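You operate a simulated robot arm through the tools that you are given. There is no shell and no other tool.

Carry out the task below with a simulated two-armed robot. There is one attempt and no reset: what you move stays moved.

Task
Pick up the white filter marked "fine" from the top of the steel bench with one hand, pass it to the other hand and put it on the top of the long steel table.

It is judged by the outcome, as a careful person would: the job done as asked, and still so three seconds after it is handed in. It fails if anything else is knocked over, pushed out of place, dropped, spilled or broken.

Robot
Two 7-joint arms with two-finger grippers on one trunk, on a base that moves. Base frame: it is fixed to the floor where the robot stands at the start and does not move with it; the origin is under the middle of the robot, x ahead of it, y to its left, z up; the surface under the hand at the start is at about z = 0.88. Units: m, degrees, N and s.
The left shoulder is at the start at [0.08, 0.175, 1.076], the right one opposite. With the tool pointing down near the work surface each hand reaches from about 0.1 to 0.88 m from the robot's upright axis, wherever it stands, measured 20 degrees to its own side. Places, roughly: top of the long steel table [0.6, -2.4, 0.9]. Payload 2.94 kg a hand.
The TCP of each hand is the grasp point between the finger pads, 0.03 m short of the fingertips. In the tool frame z runs along the fingers and y along their closing line. The gripper opens to 0.138 m; its body begins 0.109 m behind the TCP.
Orientation is told as [roll, pitch, yaw] about the base's x, y, z axes, in that order, counted from this pose: with the fingers straight down and closing along the base's y, the tool's x points along the base's -x, its y along +y and its z along -z.

Tools
- The arms move only by the tool drive_tool. It takes "left_moves", "right_moves" or both (then of equal length, played together; a hand with none holds still); each is a list of rows, each a list of 7 numbers: the shift along the tool's x, y, z in units of 40 mm (1.0 is 40 mm), then the turn, a rotation vector about the tool's x, y, z in units of 8 degrees (1.0 is 8 degrees), then the opening, from 0 (shut) to 1 (fully open). In form: [[tx, ty, tz, wx, wy, wz, gripper], ...]. A call has 1 to 20 rows; each row shifts and turns the commanded pose from where the row before left it, along the tool's axes as they then stand. A call with a number of a shift or a turn outside -1 to 1 is refused whole. Rows are played at 5 a second. More than 0.05 m and 8.6 degrees between two rows, or a gripper value outside its range, and nothing of the call is played. A pose out of reach is approached as far as the arm can. The call stops where the force on the tool passes 40 N (or 10 N more than at its start, if that is more) or the arm is blocked; 0.2 s more then pass. The fingers move at their own pace (about 0.045 m/s each) and stop on an object; they squeeze with about 40 N. The grip force told is the motor's: it shows also when the fingers shut on nothing. Time passes only in rows, and 0.2 s behind the last, so rows that do not move let the fingers close. The reply holds the time, the measured pose of the TCP, the force on the tool along the base axes, the opening and the grip force, in the units named above and with some noise, with the torque about the TCP (base axes, N m) and any sound that the robot's microphone picked up.
- Cameras (640 x 400 px; columns grow to the right, rows downward): "scene" is now at [0.1917, -0.0062, 1.5556]; the picture's right is [-0.12, -0.99, -0.00], its down [-0.71, 0.08, -0.70] and it looks along [0.70, -0.08, -0.71] (base axes); focal length 258 px, centre (320, 200). "left" rides on the left gripper at [0.071, -0.019, -0.146] in its tool frame; the picture's right is [0.26, 0.96, 0.00], its down [-0.85, 0.23, -0.48] and it looks along [-0.46, 0.13, 0.88] (tool axes); focal length 280 px, centre (320, 200). "right" rides on the right gripper at [0.071, 0.019, -0.146] in its tool frame; the picture's right is [-0.26, 0.96, 0.00], its down [-0.85, -0.23, -0.48] and it looks along [-0.46, -0.12, 0.88] (tool axes); focal length 280 px, centre (320, 200). There is no depth. A picture from a camera that has moved, and an enlarged one, comes with that camera's place and axes in the base frame and with its lens.
- grab_frame(camera): a new picture of that camera. No time passes.
- slide_trunk(by): moves the trunk up (or, below 0, down) by that many m; the arms and the scene camera ride with it, the base frame stays. It gives what a move gives, with no picture.
- roll_base(legs): drives the robot by 1 to 6 legs, each [ahead, turn to the left] in m and degrees, along the robot's own axes; the way and the turn of a leg run together, so that a leg with both is an arc; at most 1.5 m and 180 degrees a leg. The arms and the cameras ride along, it lands a little off, and it stops where it bumps. It gives what a move gives.
- pan_tilt(pan, tilt): turns the head with the scene camera to pan (to the left, within 120 degrees either way) and tilt (down, from -29 to 69), counted from straight ahead of the robot (the tilt from the chest, where the trunk bows). It gives what a move gives.
- enlarge(camera, box): a new picture of the part [left, top, right, bottom] of that camera's present view, enlarged. No time passes.
- hand_in(): hands the job in; it is judged then, once.

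Places have to be worked out from the pictures, the camera data and where the tool is seen. Open the grippers and draw the arms clear of the work before you hand the job in, unless the task says otherwise.

The tools are called after ">>>" as name(argument=value, ...) on one line, values as JSON. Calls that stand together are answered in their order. drive_tool: Moves the arms, as the interface text tells. Its arguments: {"type":"object","properties":{"left_moves":{"type":"array","items":{"type":"array","items":{"type":"number"}}},"right_moves":{"type":"array","items":{"type":"array","items":{"type":"number"}}}},"required":[]} The other tools are called the same way: slide_trunk (by) moves the trunk up or down; roll_base (legs) drives the base; pan_tilt (pan, tilt) turns the head that bears the scene camera; grab_frame (camera) takes a picture; enlarge (camera, box) takes an enlarged picture of a part of a camera's view; hand_in () hands the job in.

At the start:

```text
clock: 0.0
left_tcp_pos: [0.7154, 0.1417, 1.211]
left_ee_rot: [-0.1, 0.0, 0.0]
left_contact_force: [0.3, -0.7, 0.2]
left_torque: [-0.04, -0.02, -0.01]
left_finger_gap: 0.1378
left_gripper_force: 0.1
right_tcp_pos: [0.3997, -0.3203, 1.1555]
right_ee_rot: [0.0, 0.1, -0.1]
right_contact_force: [-0.6, -0.6, -1.3]
right_torque: [-0.01, 0.03, 0.04]
right_finger_gap: 0.1382
right_gripper_force: 0.1
trunk travel left (down, up): [-0.25, 0.484]
robot x, y, heading: [-0.0021, -0.0003, 0.3]
head pan, tilt (commanded): [-6.8, 45.3]
```

scene: 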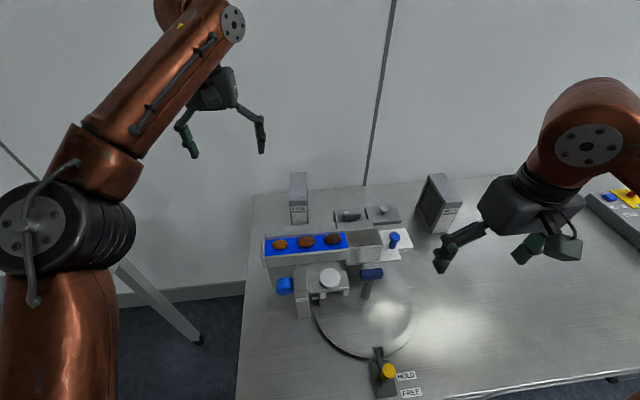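
right: 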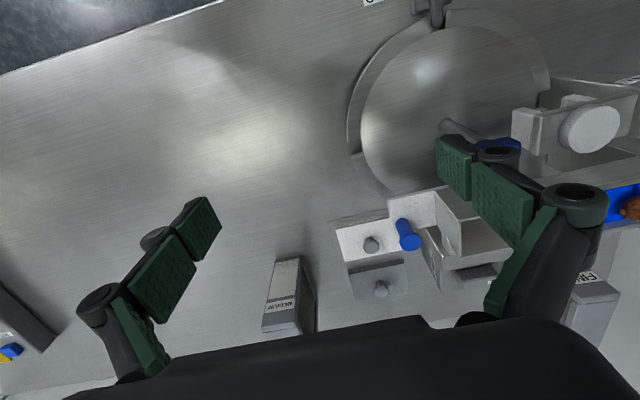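
left: 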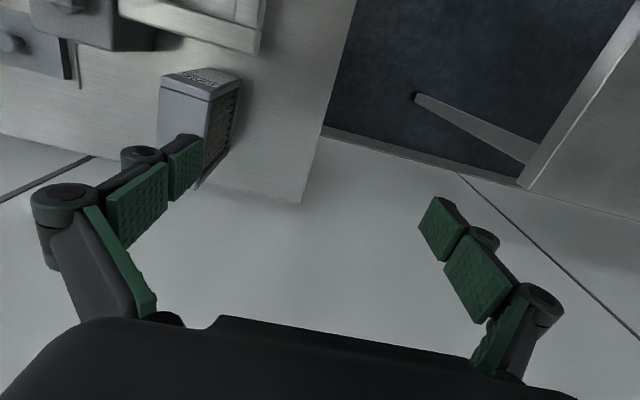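

I see two upright box-like filters with labels at the back of the bench; I'll enlarge the views to read the labels before moving.

>>> enlarge(camera="scene", box=[240, 150, 480, 300])

>>> enlarge(camera="left", box=[100, 30, 340, 180])

>>> enlarge(camera="right", box=[240, 200, 640, 400])

```text
2.67 times, centred on (360, 225) of scene
camera zoom: at [0.1917, -0.0062, 1.5556], right [-0.12, -0.99, 0.0], down [-0.71, 0.08, -0.7], along [0.7, -0.08, -0.71], focal length 688 px, centre (213, 133)
```

zoom: 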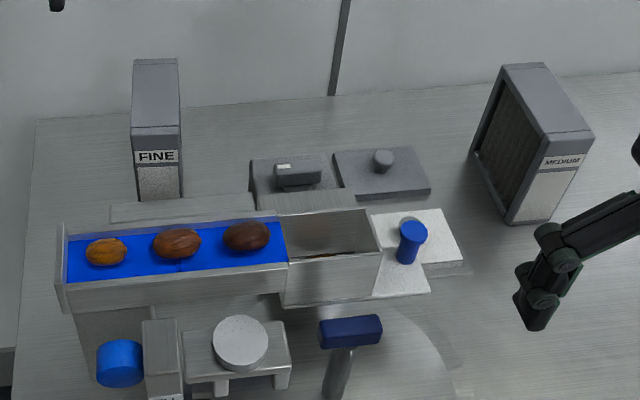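

```text
2.67 times, centred on (220, 105) of left
camera zoom: at [0.6445, 0.1226, 1.3563], right [-0.26, 0.96, 0.0], down [0.85, 0.23, 0.48], along [0.46, 0.13, -0.88], focal length 748 px, centre (587, 453)
```

zoom: 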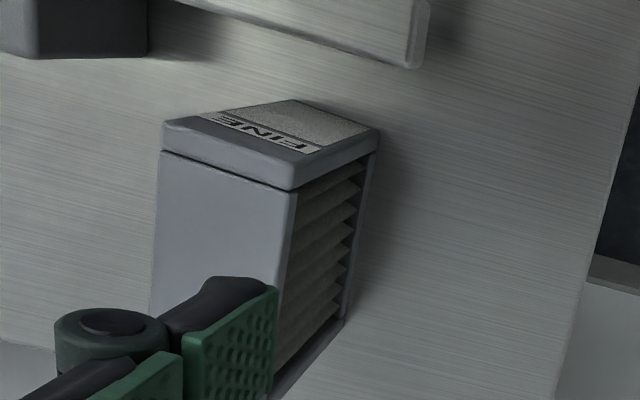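

```text
1.60 times, centred on (440, 300) of right
camera zoom: at [0.329, -0.2981, 1.3025], right [0.26, 0.96, 0.0], down [0.85, -0.23, 0.47], along [0.46, -0.12, -0.88], focal length 449 px, centre (128, 40)
```

zoom: 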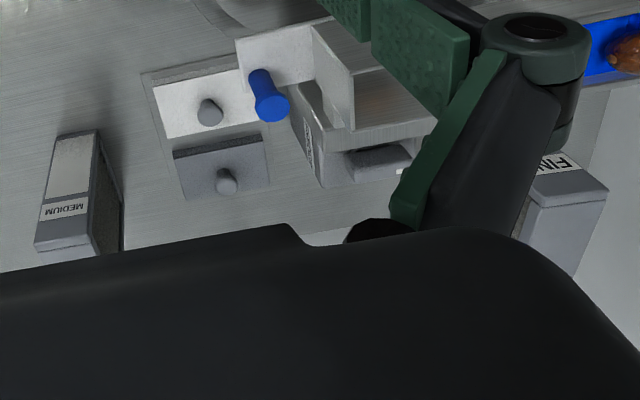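

The FINE filter is the narrow box at roughly [0.78, -0.01], top at about z = 1.03 (triangulated from both cameras), with MEDIUM on the right. Next I turn the head to look at the surroundings and the long table on the right.

>>> pan_tilt(pan=-75, tilt=25)

>>> grab_frame(camera="scene")

```text
clock: 1.4
left_tcp_pos: [0.7149, 0.1418, 1.211]
left_ee_rot: [-0.1, -0.1, 0.1]
left_contact_force: [-0.3, -0.5, -0.6]
left_torque: [-0.02, 0.02, 0.0]
left_finger_gap: 0.1381
left_gripper_force: 0.0
right_tcp_pos: [0.3993, -0.3181, 1.1563]
right_ee_rot: [0.0, 0.1, 0.0]
right_contact_force: [-0.3, 0.0, 0.3]
right_torque: [0.01, 0.03, -0.04]
right_finger_gap: 0.1379
right_gripper_force: 0.0
trunk travel left (down, up): [-0.25, 0.484]
robot x, y, heading: [0.0029, -0.002, -0.1]
head pan, tilt (commanded): [-75.0, 25.0]
```

```text
taken
camera scene: at [0.1351, -0.0856, 1.5865], right [-0.97, -0.26, 0.0], down [-0.11, 0.41, -0.91], along [0.23, -0.88, -0.42], focal length 258 px, centre (320, 200)
```

scene: 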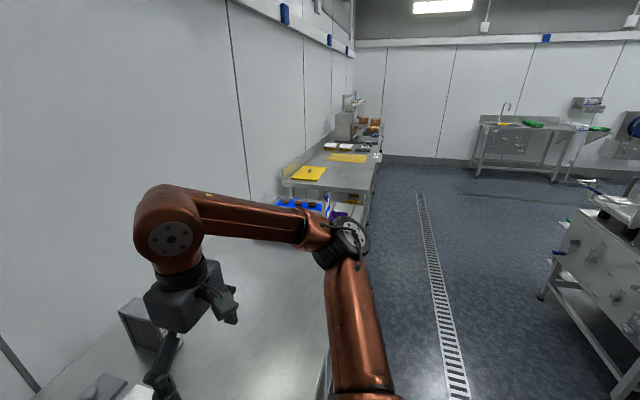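

The long table with yellow boards stands along the same wall to the right. Let me zoom on it and look behind the robot too.

>>> enlarge(camera="scene", box=[240, 80, 440, 240])

>>> pan_tilt(pan=-120, tilt=30)

>>> grab_frame(camera="scene")

>>> pan_tilt(pan=110, tilt=30)

>>> grab_frame(camera="scene")

```text
2.50 times, centred on (340, 160) of scene
camera zoom: at [0.1351, -0.0856, 1.5865], right [-0.97, -0.26, 0.0], down [-0.11, 0.41, -0.91], along [0.23, -0.88, -0.42], focal length 645 px, centre (270, 300)
```

zoom: 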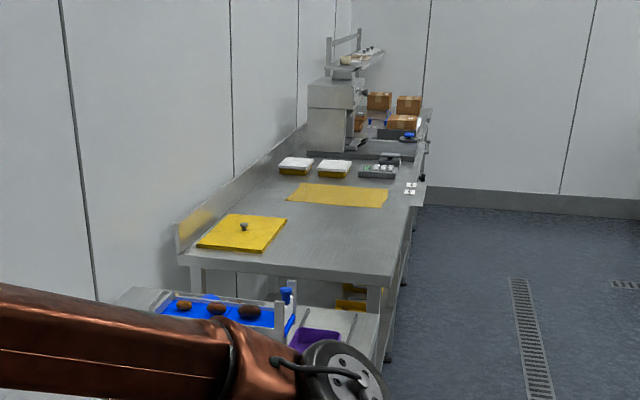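

```text
clock: 2.5
left_tcp_pos: [0.7148, 0.1426, 1.21]
left_ee_rot: [0.0, 0.1, 0.0]
left_contact_force: [-0.6, -0.3, 0.5]
left_torque: [-0.02, -0.01, -0.01]
left_finger_gap: 0.1378
left_gripper_force: 0.0
right_tcp_pos: [0.3984, -0.3193, 1.1563]
right_ee_rot: [-0.1, 0.1, 0.0]
right_contact_force: [0.2, 0.3, -0.8]
right_torque: [-0.01, -0.02, -0.01]
right_finger_gap: 0.1383
right_gripper_force: 0.0
trunk travel left (down, up): [-0.25, 0.484]
robot x, y, heading: [0.0012, -0.0006, 0.1]
head pan, tilt (commanded): [-120.0, 30.0]
```

```text
taken
camera scene: at [0.0661, -0.075, 1.5786], right [-0.87, 0.5, 0.0], down [0.25, 0.43, -0.87], along [-0.43, -0.75, -0.5], focal length 258 px, centre (320, 200)
```

scene: 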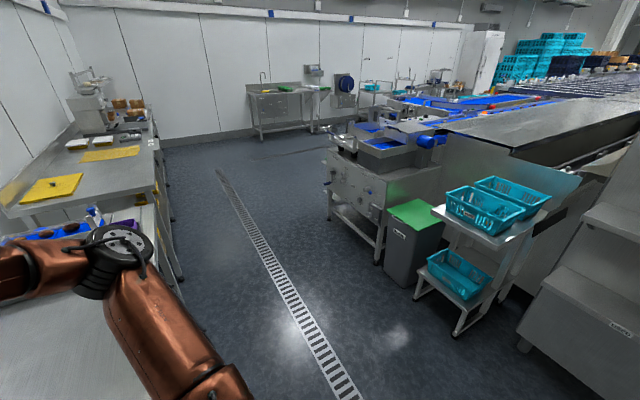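

```text
clock: 5.8
left_tcp_pos: [0.715, 0.1424, 1.2095]
left_ee_rot: [0.0, 0.0, 0.0]
left_contact_force: [-0.1, 0.0, 0.5]
left_torque: [0.0, 0.0, 0.0]
left_finger_gap: 0.138
left_gripper_force: 0.0
right_tcp_pos: [0.3989, -0.3189, 1.1567]
right_ee_rot: [-0.1, 0.1, 0.0]
right_contact_force: [-0.2, 0.2, -0.6]
right_torque: [-0.01, 0.04, 0.01]
right_finger_gap: 0.1379
right_gripper_force: 0.0
trunk travel left (down, up): [-0.25, 0.484]
robot x, y, heading: [0.0029, -0.0007, 0.0]
head pan, tilt (commanded): [110.0, 30.0]
```

```text
taken
camera scene: at [0.0803, 0.0884, 1.5787], right [0.94, 0.34, 0.0], down [0.17, -0.47, -0.87], along [-0.3, 0.81, -0.5], focal length 258 px, centre (320, 200)
```

scene: 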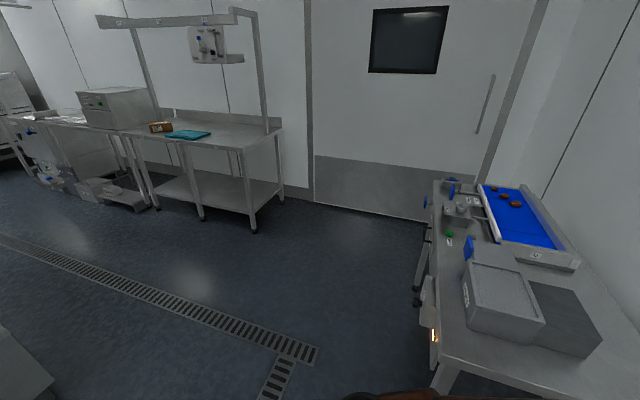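

The long table's near edge is around y = -1.75, and there is bare steel around [0.4, -2.1] between the yellow board and the yellow mat. I turn the head back to the bench and take another look at the FINE filter before approaching.

>>> pan_tilt(pan=0, tilt=42)

>>> grab_frame(camera="scene")

>>> enlarge(camera="scene", box=[220, 140, 420, 260])

```text
clock: 7.7
left_tcp_pos: [0.7148, 0.1408, 1.211]
left_ee_rot: [0.0, 0.1, 0.0]
left_contact_force: [-1.2, -0.5, 0.1]
left_torque: [-0.04, -0.03, -0.02]
left_finger_gap: 0.1381
left_gripper_force: 0.0
right_tcp_pos: [0.3987, -0.3183, 1.1561]
right_ee_rot: [0.0, 0.1, 0.0]
right_contact_force: [1.0, 0.6, 0.0]
right_torque: [-0.03, 0.05, 0.01]
right_finger_gap: 0.138
right_gripper_force: 0.1
trunk travel left (down, up): [-0.25, 0.484]
robot x, y, heading: [0.0033, 0.0001, 0.1]
head pan, tilt (commanded): [0.0, 42.0]
```

```text
taken
camera scene: at [0.1948, 0.0035, 1.5603], right [0.0, -1.0, 0.0], down [-0.67, 0.0, -0.74], along [0.74, 0.0, -0.67], focal length 258 px, centre (320, 200)
```

scene: 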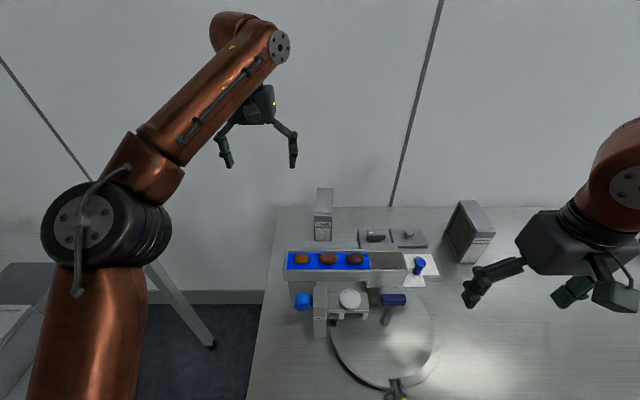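

```text
3.20 times, centred on (320, 200) of scene
camera zoom: at [0.1948, 0.0035, 1.5603], right [0.0, -1.0, 0.0], down [-0.67, 0.0, -0.74], along [0.74, 0.0, -0.67], focal length 825 px, centre (320, 200)
```

zoom: 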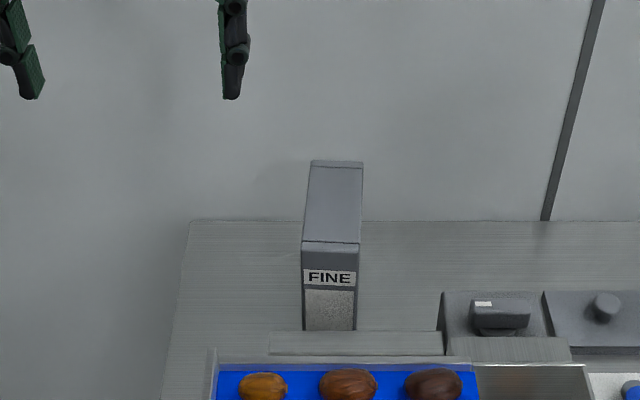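

The FINE filter's top is about 0.115 (x) × 0.052 (y) m centred near [0.780, -0.010], top z ≈ 1.03, turned about -3.6°. I move the left hand above its rear half, with the fingers well above the top, and check with the wrist camera.

>>> drive_tool(left_moves=[[-0.4, -0.76, 0, 0, 0, 0, 0.8], [-0.4, -0.76, 0, 0, 0, 0, 0.8], [-0.4, -0.76, 0, 0, 0, 0, 0.8], [-0.4, -0.76, 0, 0, 0, 0, 0.8], [-0.4, -0.76, 0, 0, 0, 0, 0.8], [0, 0, 0, 0, 0, 0.45, 0.8], [0, 0, 0, 0, 0, 0, 0.8]])

>>> grab_frame(camera="left")

>>> grab_frame(camera="scene")

```text
clock: 9.3
left_tcp_pos: [0.7162, 0.0809, 1.2068]
left_ee_rot: [0.0, 0.2, -3.5]
left_contact_force: [0.2, -0.8, -0.2]
left_torque: [0.05, 0.02, 0.01]
left_finger_gap: 0.1104
left_gripper_force: 0.2
left hand out of reach, approached as far as the arm can: row 1, 2, 3, 4, 5
right_tcp_pos: [0.3982, -0.3192, 1.1567]
right_ee_rot: [0.0, 0.0, 0.0]
right_contact_force: [0.2, -0.7, -0.1]
right_torque: [-0.01, -0.01, 0.0]
right_finger_gap: 0.1381
right_gripper_force: 0.1
trunk travel left (down, up): [-0.25, 0.484]
robot x, y, heading: [-0.0041, -0.0007, -0.2]
head pan, tilt (commanded): [0.0, 42.0]
```

```text
taken
camera left: at [0.6457, 0.0661, 1.3537], right [-0.2, 0.98, 0.0], down [0.86, 0.18, 0.48], along [0.47, 0.1, -0.88], focal length 280 px, centre (320, 200)
```

left: 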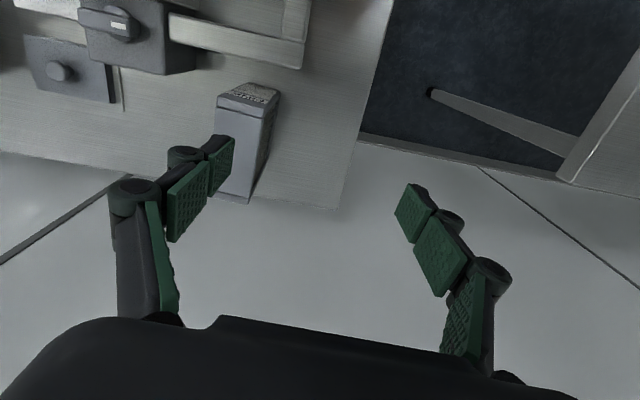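

```text
taken
camera scene: at [0.1946, 0.0029, 1.5604], right [0.0, -1.0, 0.0], down [-0.67, 0.0, -0.74], along [0.74, 0.0, -0.67], focal length 258 px, centre (320, 200)
```

scene: 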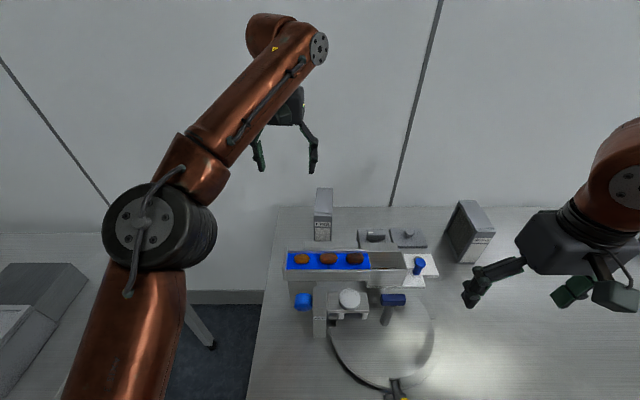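

The left hand ran out of reach at this height (stopped at [0.716, 0.081]). I raise the trunk 0.2 m so the shoulder is nearer to wrist height, which gives more forward reach.

>>> slide_trunk(by=0.2)

```text
clock: 11.4
left_tcp_pos: [0.655, 0.0813, 1.4859]
left_ee_rot: [0.5, -6.9, -3.7]
left_contact_force: [-0.8, 0.4, 0.1]
left_torque: [-0.02, -0.03, -0.02]
left_finger_gap: 0.1102
left_gripper_force: 0.2
right_tcp_pos: [0.3994, -0.3194, 1.3562]
right_ee_rot: [0.0, 0.1, 0.1]
right_contact_force: [0.1, 0.4, 0.0]
right_torque: [-0.02, 0.04, 0.03]
right_finger_gap: 0.138
right_gripper_force: 0.0
trunk travel left (down, up): [-0.45, 0.284]
robot x, y, heading: [-0.0008, -0.0026, -0.1]
head pan, tilt (commanded): [0.0, 42.0]
```

After the lift the left hand sits at [0.655, 0.081, 1.486] with a -7° pitch left over. I correct the pitch and lower the hand a bit, then check how it follows.

>>> drive_tool(left_moves=[[0, 0, 0.5, 0, 0.43, 0, 0.8], [0, 0, 0.5, 0, 0.43, 0, 0.8], [0, 0, 0.5, 0, 0, 0, 0.8]])

```text
clock: 12.2
left_tcp_pos: [0.6376, 0.0724, 1.4349]
left_ee_rot: [0.3, 0.1, -3.5]
left_contact_force: [-0.2, 0.7, 0.3]
left_torque: [-0.09, 0.03, 0.0]
left_finger_gap: 0.1106
left_gripper_force: 0.1
left hand out of reach, approached as far as the arm can: row 1
right_tcp_pos: [0.3993, -0.3154, 1.3564]
right_ee_rot: [-0.1, 0.1, 0.1]
right_contact_force: [-0.4, 0.6, 0.6]
right_torque: [-0.11, 0.0, 0.0]
right_finger_gap: 0.1383
right_gripper_force: 0.1
trunk travel left (down, up): [-0.45, 0.284]
robot x, y, heading: [-0.0008, 0.0014, 0.3]
head pan, tilt (commanded): [0.0, 42.0]
```

Orientation is back to straight down at [0.638, 0.072, 1.435]. I descend to about z = 1.21 here, clear of the bench objects, before moving forward.

>>> drive_tool(left_moves=[[0, 0, 0.9, 0, 0, 0, 0.8], [0, 0, 0.9, 0, 0, 0, 0.8], [0, 0, 0.9, 0, 0, 0, 0.8], [0, 0, 0.9, 0, 0, 0, 0.8], [0, 0, 0.9, 0, 0, 0, 0.8], [0, 0, 0.9, 0, 0, 0, 0.8]])

```text
clock: 13.6
left_tcp_pos: [0.6374, 0.0718, 1.2189]
left_ee_rot: [0.4, -0.1, -3.7]
left_contact_force: [-0.1, -0.3, 0.0]
left_torque: [-0.03, 0.04, 0.02]
left_finger_gap: 0.1102
left_gripper_force: 0.0
right_tcp_pos: [0.4009, -0.3178, 1.3553]
right_ee_rot: [0.1, 0.1, 0.0]
right_contact_force: [0.7, 1.3, -1.7]
right_torque: [-0.02, 0.01, -0.01]
right_finger_gap: 0.1383
right_gripper_force: 0.1
trunk travel left (down, up): [-0.45, 0.284]
robot x, y, heading: [-0.0036, 0.0013, 0.0]
head pan, tilt (commanded): [0.0, 42.0]
```

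Tracking is good now. I move the left hand over the rear half of the filter, to about [0.795, -0.012, 1.22].

>>> drive_tool(left_moves=[[-0.816, -0.368, 0, 0, 0, 0, 0.8], [-0.816, -0.368, 0, 0, 0, 0, 0.8], [-0.816, -0.368, 0, 0, 0, 0, 0.8], [-0.816, -0.368, 0, 0, 0, 0, 0.8], [-0.816, -0.368, 0, 0, 0, 0, 0.8]])

>>> grab_frame(camera="left")

>>> grab_frame(camera="scene")

```text
clock: 14.8
left_tcp_pos: [0.7316, 0.0176, 1.217]
left_ee_rot: [0.4, -0.1, -3.5]
left_contact_force: [0.0, 0.5, 0.5]
left_torque: [-0.08, -0.03, -0.02]
left_finger_gap: 0.1104
left_gripper_force: 0.1
left hand out of reach, approached as far as the arm can: row 4, 5
right_tcp_pos: [0.3993, -0.3166, 1.3574]
right_ee_rot: [-0.1, 0.0, 0.0]
right_contact_force: [0.0, 0.2, 0.0]
right_torque: [-0.05, -0.05, 0.0]
right_finger_gap: 0.1378
right_gripper_force: 0.1
trunk travel left (down, up): [-0.45, 0.284]
robot x, y, heading: [0.0027, -0.0016, 0.1]
head pan, tilt (commanded): [0.0, 42.0]
```

```text
taken
camera left: at [0.6603, 0.0018, 1.3634], right [-0.2, 0.98, 0.01], down [0.86, 0.17, 0.48], along [0.47, 0.1, -0.88], focal length 280 px, centre (320, 200)
```

left: 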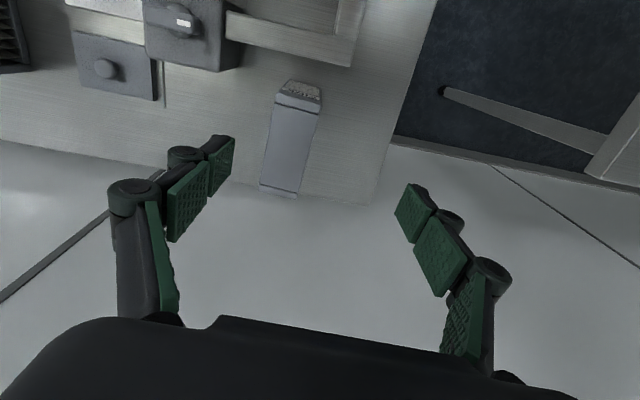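

```text
taken
camera scene: at [0.0911, 0.006, 1.7632], right [0.0, -1.0, 0.0], down [-0.67, 0.0, -0.74], along [0.74, 0.0, -0.67], focal length 258 px, centre (320, 200)
```

scene: 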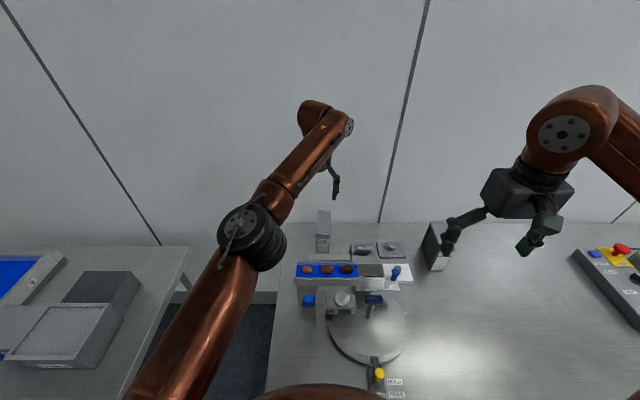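

Raising the trunk also moved the shoulders back (the trunk unbends), so instead I'll tilt the fingers about 15° forward, which brings the wrist toward the robot and restores reach. First back off slightly and apply the tilt.

>>> drive_tool(left_moves=[[0.5, 0, 0, 0, 0, 0, 0.8], [0, 0, 0, 0, -0.62, 0, 0.8], [0, 0, 0, 0, -0.62, 0, 0.8], [0, 0, 0, 0, -0.62, 0, 0.8], [0, 0, 0, 0, 0, 0, 0.8]])

```text
clock: 16.0
left_tcp_pos: [0.7123, 0.0142, 1.2173]
left_ee_rot: [0.5, -14.9, -3.6]
left_contact_force: [0.4, -1.1, 0.4]
left_torque: [0.0, 0.01, 0.0]
left_finger_gap: 0.1104
left_gripper_force: 0.2
right_tcp_pos: [0.3991, -0.3208, 1.3552]
right_ee_rot: [0.1, 0.2, -0.1]
right_contact_force: [0.0, -2.0, -0.5]
right_torque: [0.0, 0.01, -0.03]
right_finger_gap: 0.1382
right_gripper_force: 0.1
trunk travel left (down, up): [-0.45, 0.284]
robot x, y, heading: [-0.0, -0.0033, -0.2]
head pan, tilt (commanded): [0.0, 42.0]
```

Tilt achieved at [0.712, 0.014, 1.217]. I move to a pre-grasp point about 0.15 m back along the finger direction from the grasp point, then check alignment.

>>> drive_tool(left_moves=[[0.02, -0.165, 0.72, 0, 0, 0, 0.8], [0.02, -0.165, 0.72, 0, 0, 0, 0.8], [0.02, -0.165, 0.72, 0, 0, 0, 0.8], [0, 0, 0, 0, 0, 0, 0.8]])

>>> grab_frame(camera="left")

>>> enlarge(camera="scene", box=[250, 160, 410, 290])

```text
clock: 17.0
left_tcp_pos: [0.7299, -0.0046, 1.1345]
left_ee_rot: [0.4, -14.9, -3.7]
left_contact_force: [0.7, 0.0, 0.6]
left_torque: [-0.02, 0.01, 0.0]
left_finger_gap: 0.1103
left_gripper_force: 0.1
right_tcp_pos: [0.3993, -0.3184, 1.3558]
right_ee_rot: [0.0, -0.1, 0.0]
right_contact_force: [0.1, -0.3, 0.3]
right_torque: [-0.03, 0.01, 0.0]
right_finger_gap: 0.1378
right_gripper_force: 0.1
trunk travel left (down, up): [-0.45, 0.284]
robot x, y, heading: [-0.0011, -0.0017, 0.1]
head pan, tilt (commanded): [0.0, 42.0]
```

```text
taken
camera left: at [0.6235, -0.0179, 1.2562], right [-0.19, 0.98, -0.06], down [0.71, 0.18, 0.68], along [0.68, 0.09, -0.73], focal length 280 px, centre (320, 200)
```

left: 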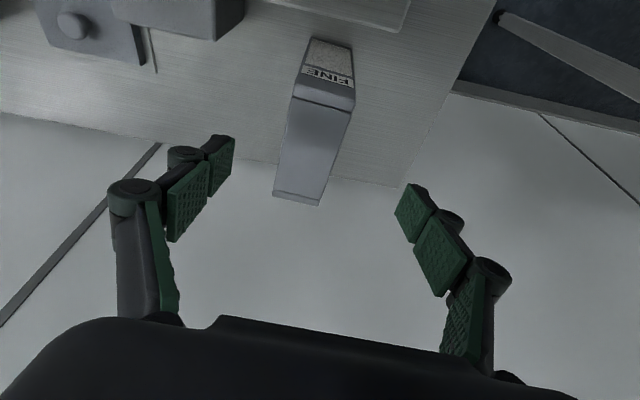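

```text
3.08 times, centred on (330, 225) of scene
camera zoom: at [0.0917, 0.0031, 1.7632], right [0.0, -1.0, 0.0], down [-0.67, 0.0, -0.74], along [0.74, 0.0, -0.67], focal length 793 px, centre (289, 123)
```

zoom: 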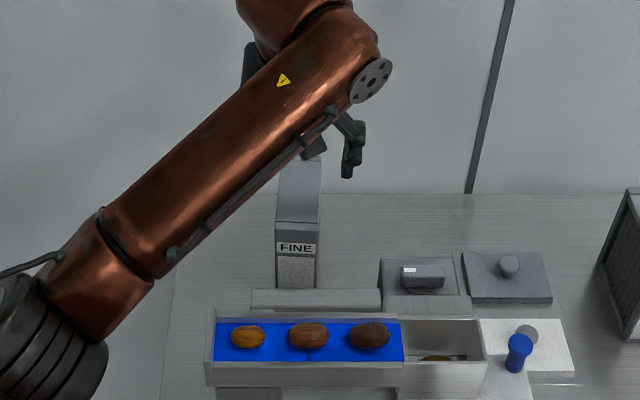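

The filter is between the fingers and well aligned. I descend 0.15 m along the fingers in gentle steps, gripper still open.

>>> drive_tool(left_moves=[[0, -0.02, 0.6, 0, 0, 0, 0.8], [0, -0.02, 0.6, 0, 0, 0, 0.8], [0, -0.01, 0.6, 0, 0, 0, 0.8], [0, 0, 0.6, 0, 0, 0, 0.8], [0, 0, 0.6, 0, 0, 0, 0.8], [0, 0, 0.6, 0, 0, 0, 0.8], [0, 0, 0.1, 0, 0, 0, 0.8], [0, 0, 0, 0, 0, 0, 0.8]])

>>> grab_frame(camera="left")

>>> enlarge(camera="scene", box=[250, 160, 410, 290])

```text
clock: 18.8
left_tcp_pos: [0.7688, -0.0082, 0.9894]
left_ee_rot: [0.4, -14.9, -3.7]
left_contact_force: [-0.8, 0.6, 0.1]
left_torque: [-0.01, 0.0, 0.03]
left_finger_gap: 0.1101
left_gripper_force: 0.0
right_tcp_pos: [0.4002, -0.3196, 1.3564]
right_ee_rot: [0.0, 0.1, -0.1]
right_contact_force: [0.3, 0.3, 0.3]
right_torque: [0.0, -0.04, 0.02]
right_finger_gap: 0.1381
right_gripper_force: 0.0
trunk travel left (down, up): [-0.45, 0.284]
robot x, y, heading: [-0.0018, -0.0012, 0.1]
head pan, tilt (commanded): [0.0, 42.0]
```

```text
taken
camera left: at [0.6619, -0.0212, 1.1111], right [-0.19, 0.98, -0.06], down [0.71, 0.18, 0.68], along [0.68, 0.09, -0.73], focal length 280 px, centre (320, 200)
```

left: 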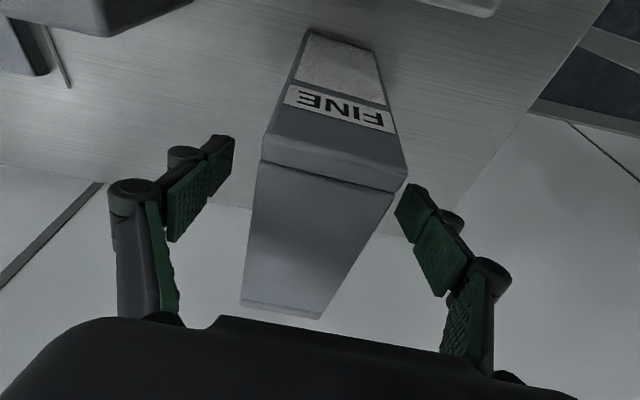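

```text
3.08 times, centred on (330, 225) of scene
camera zoom: at [0.0922, 0.0033, 1.7632], right [0.0, -1.0, 0.0], down [-0.67, 0.0, -0.74], along [0.74, 0.0, -0.67], focal length 793 px, centre (289, 123)
```

zoom: 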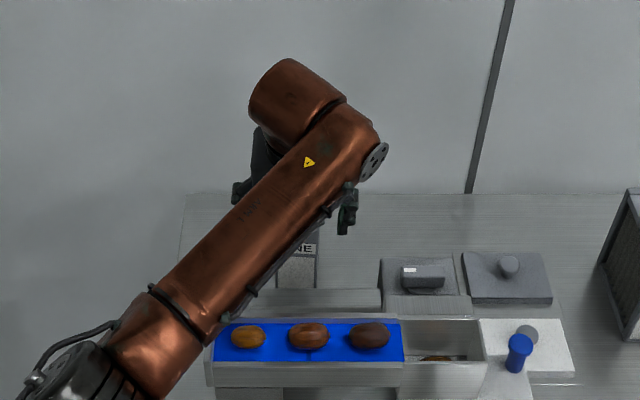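

The pads straddle the filter's upper half with no contact. I close the gripper.

>>> drive_tool(left_moves=[[0, 0, 0, 0, 0, 0, 0.5], [0, 0, 0, 0, 0, 0, 0.3], [0, 0, 0, 0, 0, 0, 0], [0, 0, 0, 0, 0, 0, 0], [0, 0, 0, 0, 0, 0, 0], [0, 0, 0, 0, 0, 0, 0]])

>>> grab_frame(camera="left")

```text
clock: 20.2
left_tcp_pos: [0.7689, -0.0094, 0.9893]
left_ee_rot: [0.5, -14.9, -3.7]
left_contact_force: [0.4, -1.1, 1.0]
left_torque: [-0.01, 0.04, -0.02]
left_finger_gap: 0.053
left_gripper_force: 40.0
right_tcp_pos: [0.4001, -0.3196, 1.3565]
right_ee_rot: [-0.1, 0.0, 0.0]
right_contact_force: [0.6, -0.6, -0.1]
right_torque: [-0.04, -0.01, 0.0]
right_finger_gap: 0.1381
right_gripper_force: 0.1
trunk travel left (down, up): [-0.45, 0.284]
robot x, y, heading: [0.0024, 0.0013, 0.2]
head pan, tilt (commanded): [0.0, 42.0]
```

```text
taken
camera left: at [0.6618, -0.0215, 1.1116], right [-0.19, 0.98, -0.06], down [0.71, 0.18, 0.68], along [0.68, 0.09, -0.73], focal length 280 px, centre (320, 200)
```

left: 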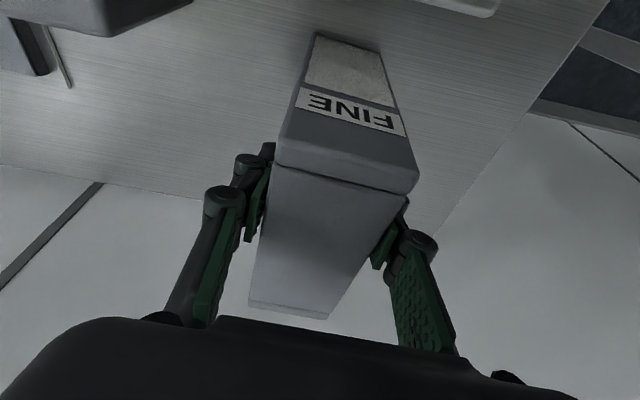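

Gripped: gap 0.053 m at 40 N. I lift straight up a little first and check the load.

>>> drive_tool(left_moves=[[-0.13, 0, -0.48, 0, 0, 0, 0], [-0.13, 0, -0.48, 0, 0, 0, 0], [-0.13, 0, -0.48, 0, 0, 0, 0], [0, 0, 0, 0, 0, 0, 0]])

>>> grab_frame(camera="left")

```text
clock: 21.2
left_tcp_pos: [0.7695, -0.0091, 1.0481]
left_ee_rot: [0.6, -14.8, -3.7]
left_contact_force: [0.4, 0.2, -2.7]
left_torque: [-0.01, 0.02, 0.02]
left_finger_gap: 0.0531
left_gripper_force: 40.3
right_tcp_pos: [0.4, -0.3196, 1.3561]
right_ee_rot: [0.1, 0.1, -0.1]
right_contact_force: [-0.4, 0.2, -0.7]
right_torque: [0.01, 0.04, 0.01]
right_finger_gap: 0.1381
right_gripper_force: 0.0
trunk travel left (down, up): [-0.45, 0.284]
robot x, y, heading: [0.0001, 0.0013, -0.4]
head pan, tilt (commanded): [0.0, 42.0]
```

```text
taken
camera left: at [0.6627, -0.0224, 1.1707], right [-0.19, 0.98, -0.06], down [0.71, 0.18, 0.68], along [0.68, 0.09, -0.73], focal length 280 px, centre (320, 200)
```

left: 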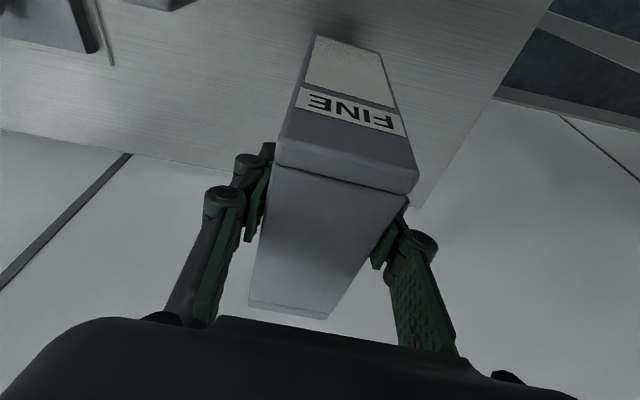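

The filter (about 0.3 kg) is lifted and held without slipping. I keep raising it to about z = 1.25, so its bottom clears the tray and nuts.

>>> drive_tool(left_moves=[[-0.22, 0, -0.83, 0, 0, 0, 0], [-0.22, 0, -0.83, 0, 0, 0, 0], [-0.22, 0, -0.83, 0, 0, 0, 0], [-0.22, 0, -0.83, 0, 0, 0, 0], [-0.22, 0, -0.83, 0, 0, 0, 0], [-0.22, 0, -0.83, 0, 0, 0, 0], [0, 0, 0, 0, 0, 0, 0]])

>>> grab_frame(camera="scene")

```text
clock: 22.8
left_tcp_pos: [0.7672, -0.0091, 1.2556]
left_ee_rot: [0.4, -14.8, -3.8]
left_contact_force: [-0.2, -0.3, -2.3]
left_torque: [-0.02, 0.03, -0.02]
left_finger_gap: 0.0531
left_gripper_force: 40.3
right_tcp_pos: [0.4008, -0.3193, 1.3557]
right_ee_rot: [0.1, 0.1, 0.0]
right_contact_force: [0.7, 0.0, -0.2]
right_torque: [-0.03, 0.03, 0.02]
right_finger_gap: 0.1379
right_gripper_force: 0.1
trunk travel left (down, up): [-0.45, 0.284]
robot x, y, heading: [0.0014, -0.0006, -0.1]
head pan, tilt (commanded): [0.0, 42.0]
```

```text
taken
camera scene: at [0.0934, 0.0035, 1.763], right [0.0, -1.0, 0.0], down [-0.67, 0.0, -0.74], along [0.74, 0.0, -0.67], focal length 258 px, centre (320, 200)
```

scene: 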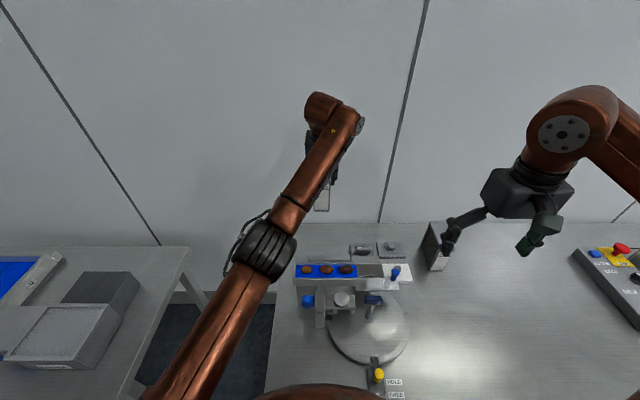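

The filter is up at z ≈ 1.25, clear of everything on the bench. I back the base straight away 0.5 m into the aisle to do the handover in free space.

>>> roll_base(legs=[[-0.5, 0]])

>>> grab_frame(camera="scene")

```text
clock: 25.8
left_tcp_pos: [0.2702, -0.0144, 1.2554]
left_ee_rot: [0.4, -14.9, -4.3]
left_contact_force: [-0.1, -0.5, -2.0]
left_torque: [0.0, 0.03, -0.01]
left_finger_gap: 0.0533
left_gripper_force: 39.6
right_tcp_pos: [-0.1009, -0.3201, 1.3558]
right_ee_rot: [0.0, 0.0, -0.6]
right_contact_force: [-0.2, 0.1, 1.2]
right_torque: [0.02, -0.06, 0.01]
right_finger_gap: 0.1381
right_gripper_force: 0.0
trunk travel left (down, up): [-0.45, 0.284]
robot x, y, heading: [-0.4953, 0.0044, -0.7]
head pan, tilt (commanded): [0.0, 42.0]
```

```text
taken
camera scene: at [-0.4048, 0.0042, 1.7631], right [-0.01, -1.0, 0.0], down [-0.67, 0.01, -0.74], along [0.74, -0.01, -0.67], focal length 258 px, centre (320, 200)
```

scene: 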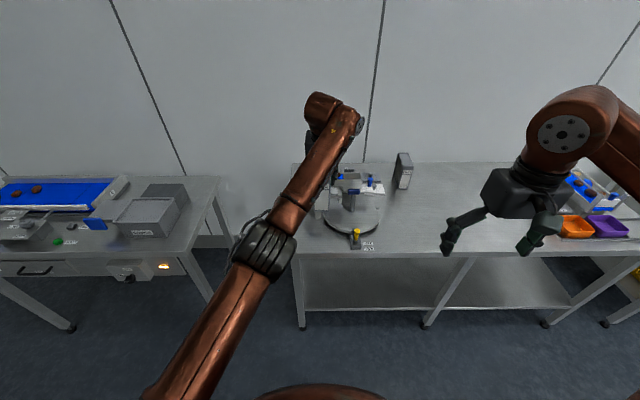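

The base is now at x = -0.495 in the open aisle. I draw the left hand with the filter back toward the chest, to about 0.52 m ahead and 0.14 m left of the robot.

>>> drive_tool(left_moves=[[0.774, 0.441, -0.206, 0, 0, 0, 0], [0.774, 0.441, -0.206, 0, 0, 0, 0], [0.774, 0.441, -0.206, 0, 0, 0, 0], [0.774, 0.441, -0.206, 0, 0, 0, 0], [0.774, 0.441, -0.206, 0, 0, 0, 0], [0.774, 0.441, -0.206, 0, 0, 0, 0], [0.774, 0.441, -0.206, 0, 0, 0, 0], [0.774, 0.441, -0.206, 0, 0, 0, 0]])

>>> grab_frame(camera="scene")

```text
clock: 27.6
left_tcp_pos: [0.0247, 0.1478, 1.2537]
left_ee_rot: [0.3, -14.8, -4.3]
left_contact_force: [-0.2, 0.3, -2.0]
left_torque: [-0.02, 0.0, -0.02]
left_finger_gap: 0.0529
left_gripper_force: 39.7
right_tcp_pos: [-0.1015, -0.3186, 1.3567]
right_ee_rot: [0.1, 0.0, -0.6]
right_contact_force: [0.7, 0.9, 0.3]
right_torque: [-0.02, -0.03, -0.01]
right_finger_gap: 0.138
right_gripper_force: 0.0
trunk travel left (down, up): [-0.45, 0.284]
robot x, y, heading: [-0.4942, 0.0053, -0.8]
head pan, tilt (commanded): [0.0, 42.0]
```

```text
taken
camera scene: at [-0.4059, 0.0066, 1.7632], right [-0.01, -1.0, 0.0], down [-0.67, 0.01, -0.74], along [0.74, -0.01, -0.67], focal length 258 px, centre (320, 200)
```

scene: 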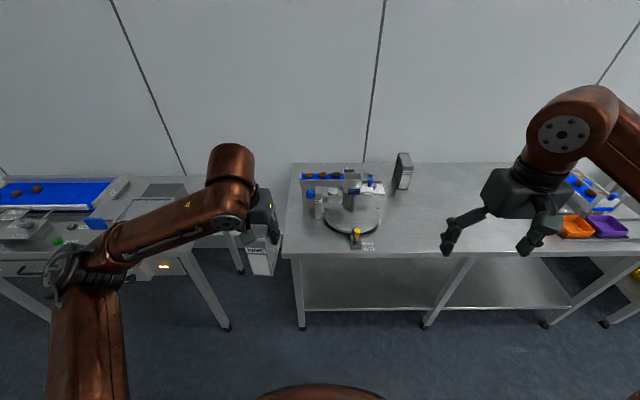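

Filter held steady. Now I swivel the left hand by -86° about the vertical so the filter's rear end faces the right hand.

>>> drive_tool(left_moves=[[0, 0, 0, 0.25, 0, 0.942, 0], [0, 0, 0, 0.25, 0, 0.942, 0], [0, 0, 0, 0.25, 0, 0.942, 0], [0, 0, 0, 0.25, 0, 0.942, 0], [0, 0, 0, 0.25, 0, 0.942, 0], [0, 0, 0, 0.25, 0, 0.942, 0], [0, 0, 0, 0.25, 0, 0.942, 0], [0, 0, 0, 0.25, 0, 0.942, 0], [0, 0, 0, 0.25, 0, 0.942, 0], [0, 0, 0, 0.25, 0, 0.942, 0], [0, 0, 0, 0.25, 0, 0.942, 0]])

>>> grab_frame(camera="scene")

```text
clock: 30.0
left_tcp_pos: [0.0253, 0.1451, 1.2562]
left_ee_rot: [0.0, -14.5, -90.1]
left_contact_force: [0.0, -0.2, -2.3]
left_torque: [0.03, 0.01, 0.03]
left_finger_gap: 0.0531
left_gripper_force: 40.0
right_tcp_pos: [-0.1004, -0.3205, 1.3556]
right_ee_rot: [0.0, 0.2, -0.6]
right_contact_force: [-0.1, 0.1, -0.1]
right_torque: [-0.01, -0.01, 0.01]
right_finger_gap: 0.1379
right_gripper_force: 0.0
trunk travel left (down, up): [-0.45, 0.284]
robot x, y, heading: [-0.4978, 0.0036, -0.6]
head pan, tilt (commanded): [0.0, 42.0]
```

```text
taken
camera scene: at [-0.4043, 0.0052, 1.7631], right [-0.01, -1.0, 0.0], down [-0.67, 0.01, -0.74], along [0.74, -0.01, -0.67], focal length 258 px, centre (320, 200)
```

scene: 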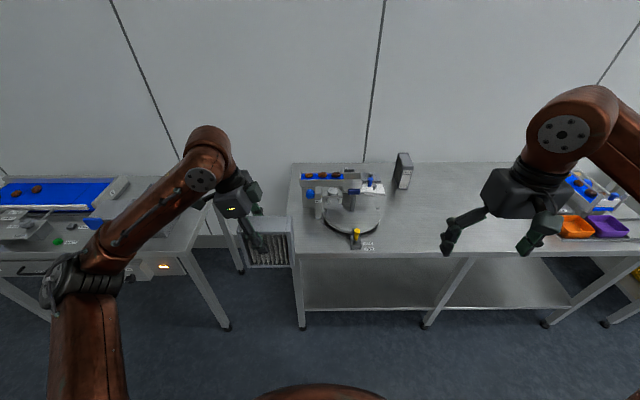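

The filter now shows its side to the camera with its rear end toward the right hand. I zoom in to locate its corners relative to the left gripper.

>>> enlarge(camera="scene", box=[190, 150, 330, 290])

>>> grab_frame(camera="left")

>>> grab_frame(camera="right")

```text
2.86 times, centred on (260, 220) of scene
camera zoom: at [-0.4043, 0.0052, 1.7631], right [-0.01, -1.0, 0.0], down [-0.67, 0.01, -0.74], along [0.74, -0.01, -0.67], focal length 737 px, centre (491, 143)
```

zoom: 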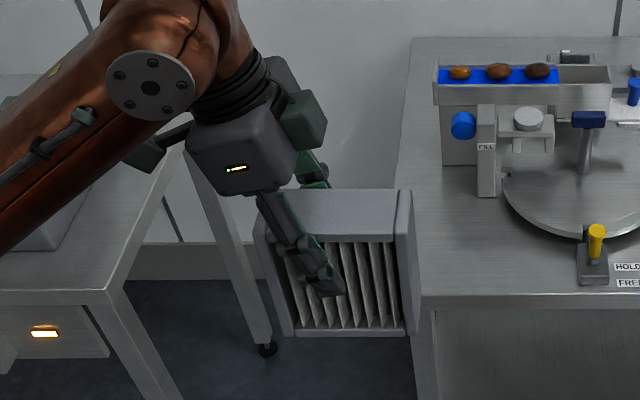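

```text
taken
camera left: at [0.0067, 0.2495, 1.3793], right [0.97, 0.25, -0.06], down [0.23, -0.7, 0.67], along [0.12, -0.66, -0.74], focal length 280 px, centre (320, 200)
```

left: 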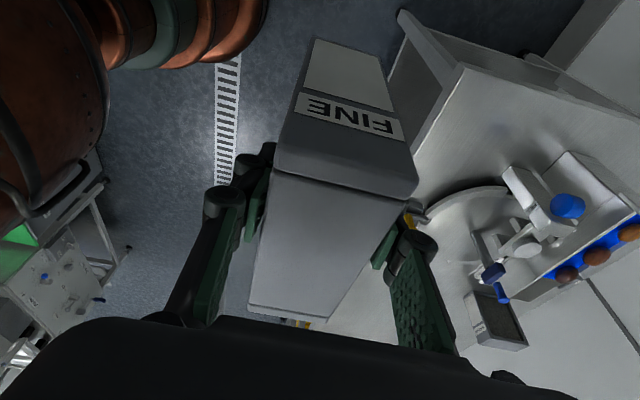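

```text
taken
camera right: at [-0.1706, -0.2988, 1.5024], right [0.27, 0.96, 0.0], down [0.85, -0.24, 0.47], along [0.46, -0.13, -0.88], focal length 280 px, centre (320, 200)
```

right: 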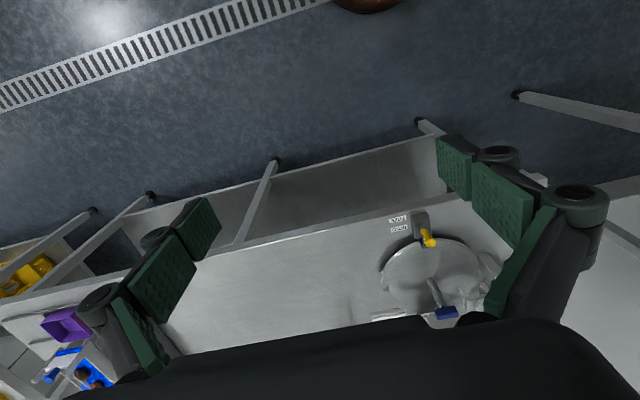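

The geometry checks out: the filter spans y 0.077–0.192, z 1.148–1.297, at x ≈ 0.025. I now turn the right hand by +90° in yaw, then tilt it 45° so its fingers will point left and down toward the filter's rear-lower part.

>>> drive_tool(right_moves=[[0, 0, 0, 0, 0, -0.944, 1], [0, 0, 0, 0, 0, -0.944, 1], [0, 0, 0, 0, 0, -0.944, 1], [0, 0, 0, 0, 0, -0.944, 1], [0, 0, 0, 0, 0, -0.944, 1], [0, 0, 0, 0, 0, -0.944, 1], [0, 0, 0, 0, 0, -0.944, 1], [0, 0, 0, 0, 0, -0.944, 1], [0, 0, 0, 0, 0, -0.944, 1], [0, 0, 0, 0, 0, -0.944, 1], [0, 0, 0, 0, 0, -0.944, 1], [0, 0, 0, 0, 0, -0.944, 1]])

>>> grab_frame(camera="scene")

```text
clock: 32.6
left_tcp_pos: [0.0255, 0.146, 1.2554]
left_ee_rot: [0.0, -14.6, -90.0]
left_contact_force: [0.3, 1.0, -2.6]
left_torque: [0.0, 0.01, 0.01]
left_finger_gap: 0.053
left_gripper_force: 40.3
right_tcp_pos: [-0.227, -0.1567, 1.293]
right_ee_rot: [0.2, 0.0, 90.0]
right_contact_force: [-0.1, -0.4, 0.5]
right_torque: [-0.03, -0.02, -0.02]
right_finger_gap: 0.1382
right_gripper_force: 0.0
right hand out of reach, approached as far as the arm can: row 5, 6, 7, 8, 9, 10, 11, 12
trunk travel left (down, up): [-0.45, 0.284]
robot x, y, heading: [-0.4965, 0.0066, -0.3]
head pan, tilt (commanded): [0.0, 42.0]
```

```text
taken
camera scene: at [-0.4045, 0.0069, 1.7631], right [-0.01, -1.0, 0.0], down [-0.67, 0.01, -0.74], along [0.74, -0.01, -0.67], focal length 258 px, centre (320, 200)
```

scene: 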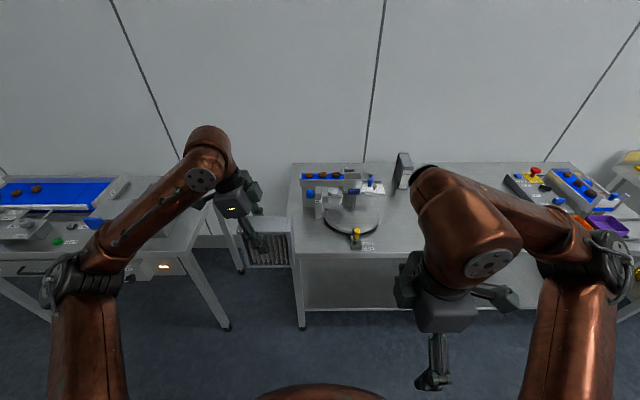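

The right hand got to yaw 90° but the wrist drifted to [-0.227, -0.157, 1.293]. I move it forward and begin tilting in small steps, well away from the filter.

>>> drive_tool(right_moves=[[0, -0.5, 0, 0, -0.8, 0, 1], [0, -0.5, 0, 0, -0.8, 0, 1], [0, -0.5, 0, 0, -0.8, 0, 1]])

>>> grab_frame(camera="scene")

```text
clock: 33.4
left_tcp_pos: [0.0247, 0.143, 1.2568]
left_ee_rot: [-0.1, -14.4, -89.9]
left_contact_force: [0.8, -0.5, -2.6]
left_torque: [0.01, 0.01, -0.03]
left_finger_gap: 0.053
left_gripper_force: 40.6
right_tcp_pos: [-0.2039, -0.1302, 1.2903]
right_ee_rot: [0.1, -19.2, 89.7]
right_contact_force: [0.6, 0.3, 0.6]
right_torque: [0.01, 0.02, 0.02]
right_finger_gap: 0.1378
right_gripper_force: 0.0
right hand out of reach, approached as far as the arm can: row 1, 2, 3
trunk travel left (down, up): [-0.45, 0.284]
robot x, y, heading: [-0.4949, 0.005, -0.6]
head pan, tilt (commanded): [0.0, 42.0]
```

```text
taken
camera scene: at [-0.4038, 0.0048, 1.7631], right [-0.01, -1.0, 0.0], down [-0.67, 0.01, -0.74], along [0.74, -0.01, -0.67], focal length 258 px, centre (320, 200)
```

scene: 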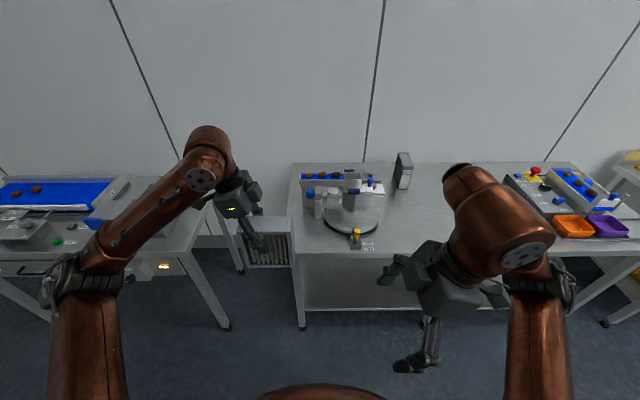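

The right arm is cramped near the chest. The mirrored left pose was easy at 0.52 m ahead, so I move the right hand forward at constant lateral distance (about 0.2 m clear of the filter).

>>> drive_tool(right_moves=[[0, -0.9, 0, 0, 0, 0, 1], [0, -0.9, 0, 0, 0, 0, 1], [0, -0.9, 0, 0, 0, 0, 1]])

>>> grab_frame(camera="scene")

```text
clock: 34.2
left_tcp_pos: [0.0259, 0.1452, 1.2554]
left_ee_rot: [0.0, -14.5, -90.0]
left_contact_force: [1.2, 0.0, -1.9]
left_torque: [0.02, 0.03, 0.04]
left_finger_gap: 0.0532
left_gripper_force: 40.3
right_tcp_pos: [-0.1865, -0.0982, 1.2918]
right_ee_rot: [0.1, -19.3, 89.8]
right_contact_force: [0.8, 0.1, -0.1]
right_torque: [-0.03, 0.0, -0.01]
right_finger_gap: 0.1381
right_gripper_force: 0.0
right hand out of reach, approached as far as the arm can: row 1, 2, 3
trunk travel left (down, up): [-0.45, 0.284]
robot x, y, heading: [-0.4974, 0.0052, -0.4]
head pan, tilt (commanded): [0.0, 42.0]
```

```text
taken
camera scene: at [-0.4042, 0.0064, 1.7631], right [-0.01, -1.0, 0.0], down [-0.67, 0.01, -0.74], along [0.74, -0.01, -0.67], focal length 258 px, centre (320, 200)
```

scene: 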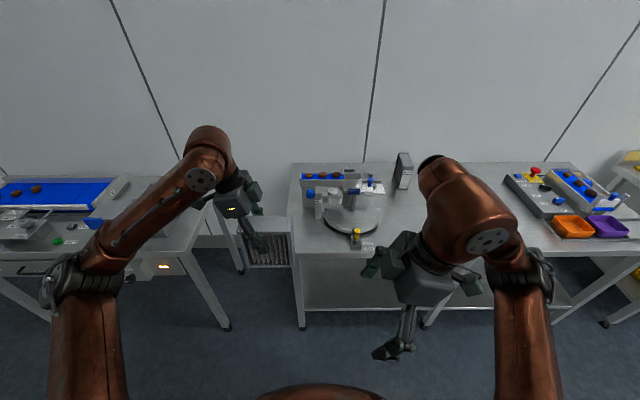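

The right wrist is against a joint limit in this configuration, so I undo the turn: pitch back to vertical and yaw back toward 0, then I'll move forward first and turn afterwards, as worked for the left.

>>> drive_tool(right_moves=[[0.5, 0, 0, 0, 0.8, 0, 1], [0.5, 0, 0, 0, 0.8, 0, 1], [0.5, 0, 0, 0, 0.8, 0, 1], [0.5, 0, 0, 0, 0, 0.94, 1], [0, 0, 0, 0, 0, 0.94, 1], [0, 0, 0, 0, 0, 0.94, 1], [0, 0, 0, 0, 0, 0.94, 1], [0, 0, 0, 0, 0, 0.94, 1], [0, 0, 0, 0, 0, 0.94, 1], [0, 0, 0, 0, 0, 0.94, 1], [0, 0, 0, 0, 0, 0.94, 1], [0, 0, 0, 0, 0, 0.94, 1], [0, 0, 0, 0, 0, 0.94, 1], [0, 0, 0, 0, 0, 0.94, 1]])

>>> grab_frame(camera="scene")

```text
clock: 37.2
left_tcp_pos: [0.0246, 0.1439, 1.2563]
left_ee_rot: [0.0, -14.4, -90.0]
left_contact_force: [0.6, -0.3, -1.3]
left_torque: [-0.02, 0.0, -0.04]
left_finger_gap: 0.053
left_gripper_force: 39.7
right_tcp_pos: [-0.2122, -0.163, 1.2743]
right_ee_rot: [0.0, 0.1, 7.1]
right_contact_force: [-0.5, -0.8, -0.3]
right_torque: [0.03, 0.01, 0.0]
right_finger_gap: 0.1382
right_gripper_force: 0.0
right hand out of reach, approached as far as the arm can: row 1, 2, 3
trunk travel left (down, up): [-0.45, 0.284]
robot x, y, heading: [-0.4982, 0.0032, -0.5]
head pan, tilt (commanded): [0.0, 42.0]
```

```text
taken
camera scene: at [-0.4046, 0.0054, 1.7631], right [-0.01, -1.0, 0.0], down [-0.67, 0.01, -0.74], along [0.74, -0.01, -0.67], focal length 258 px, centre (320, 200)
```

scene: 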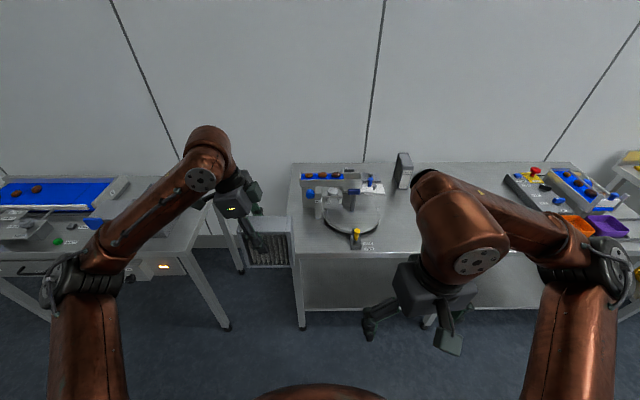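

Now the right hand is free again at yaw 7°. I move it forward to about [0.02, -0.20, 1.27], still 0.2 m or more from the filter.

>>> drive_tool(right_moves=[[-0.823, -0.245, 0, 0, 0, 0, 1], [-0.823, -0.245, 0, 0, 0, 0, 1], [-0.823, -0.245, 0, 0, 0, 0, 1], [-0.823, -0.245, 0, 0, 0, 0, 1], [-0.823, -0.245, 0, 0, 0, 0, 1], [-0.823, -0.245, 0, 0, 0, 0, 1], [-0.823, -0.245, 0, 0, 0, 0, 1]])

>>> grab_frame(camera="scene")

```text
clock: 38.8
left_tcp_pos: [0.0263, 0.1445, 1.2556]
left_ee_rot: [0.0, -14.4, -90.0]
left_contact_force: [0.8, 0.3, -1.6]
left_torque: [-0.01, 0.03, -0.05]
left_finger_gap: 0.0533
left_gripper_force: 40.2
right_tcp_pos: [0.0258, -0.2019, 1.273]
right_ee_rot: [0.0, 0.1, 7.4]
right_contact_force: [0.4, 0.2, 0.1]
right_torque: [-0.02, 0.01, 0.0]
right_finger_gap: 0.138
right_gripper_force: 0.1
trunk travel left (down, up): [-0.45, 0.284]
robot x, y, heading: [-0.4958, 0.0051, -0.8]
head pan, tilt (commanded): [0.0, 42.0]
```

```text
taken
camera scene: at [-0.4034, 0.0056, 1.763], right [-0.01, -1.0, 0.0], down [-0.67, 0.01, -0.74], along [0.74, -0.01, -0.67], focal length 258 px, centre (320, 200)
```

scene: 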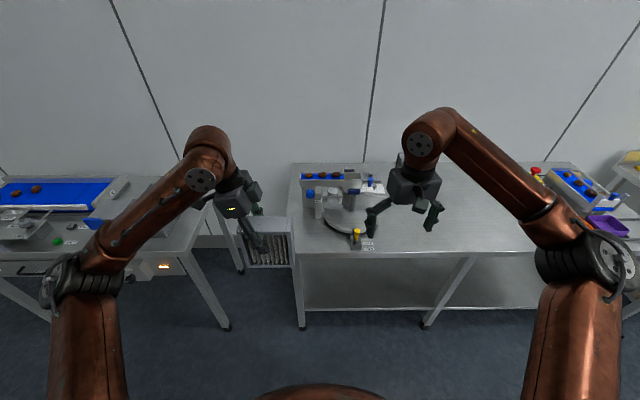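

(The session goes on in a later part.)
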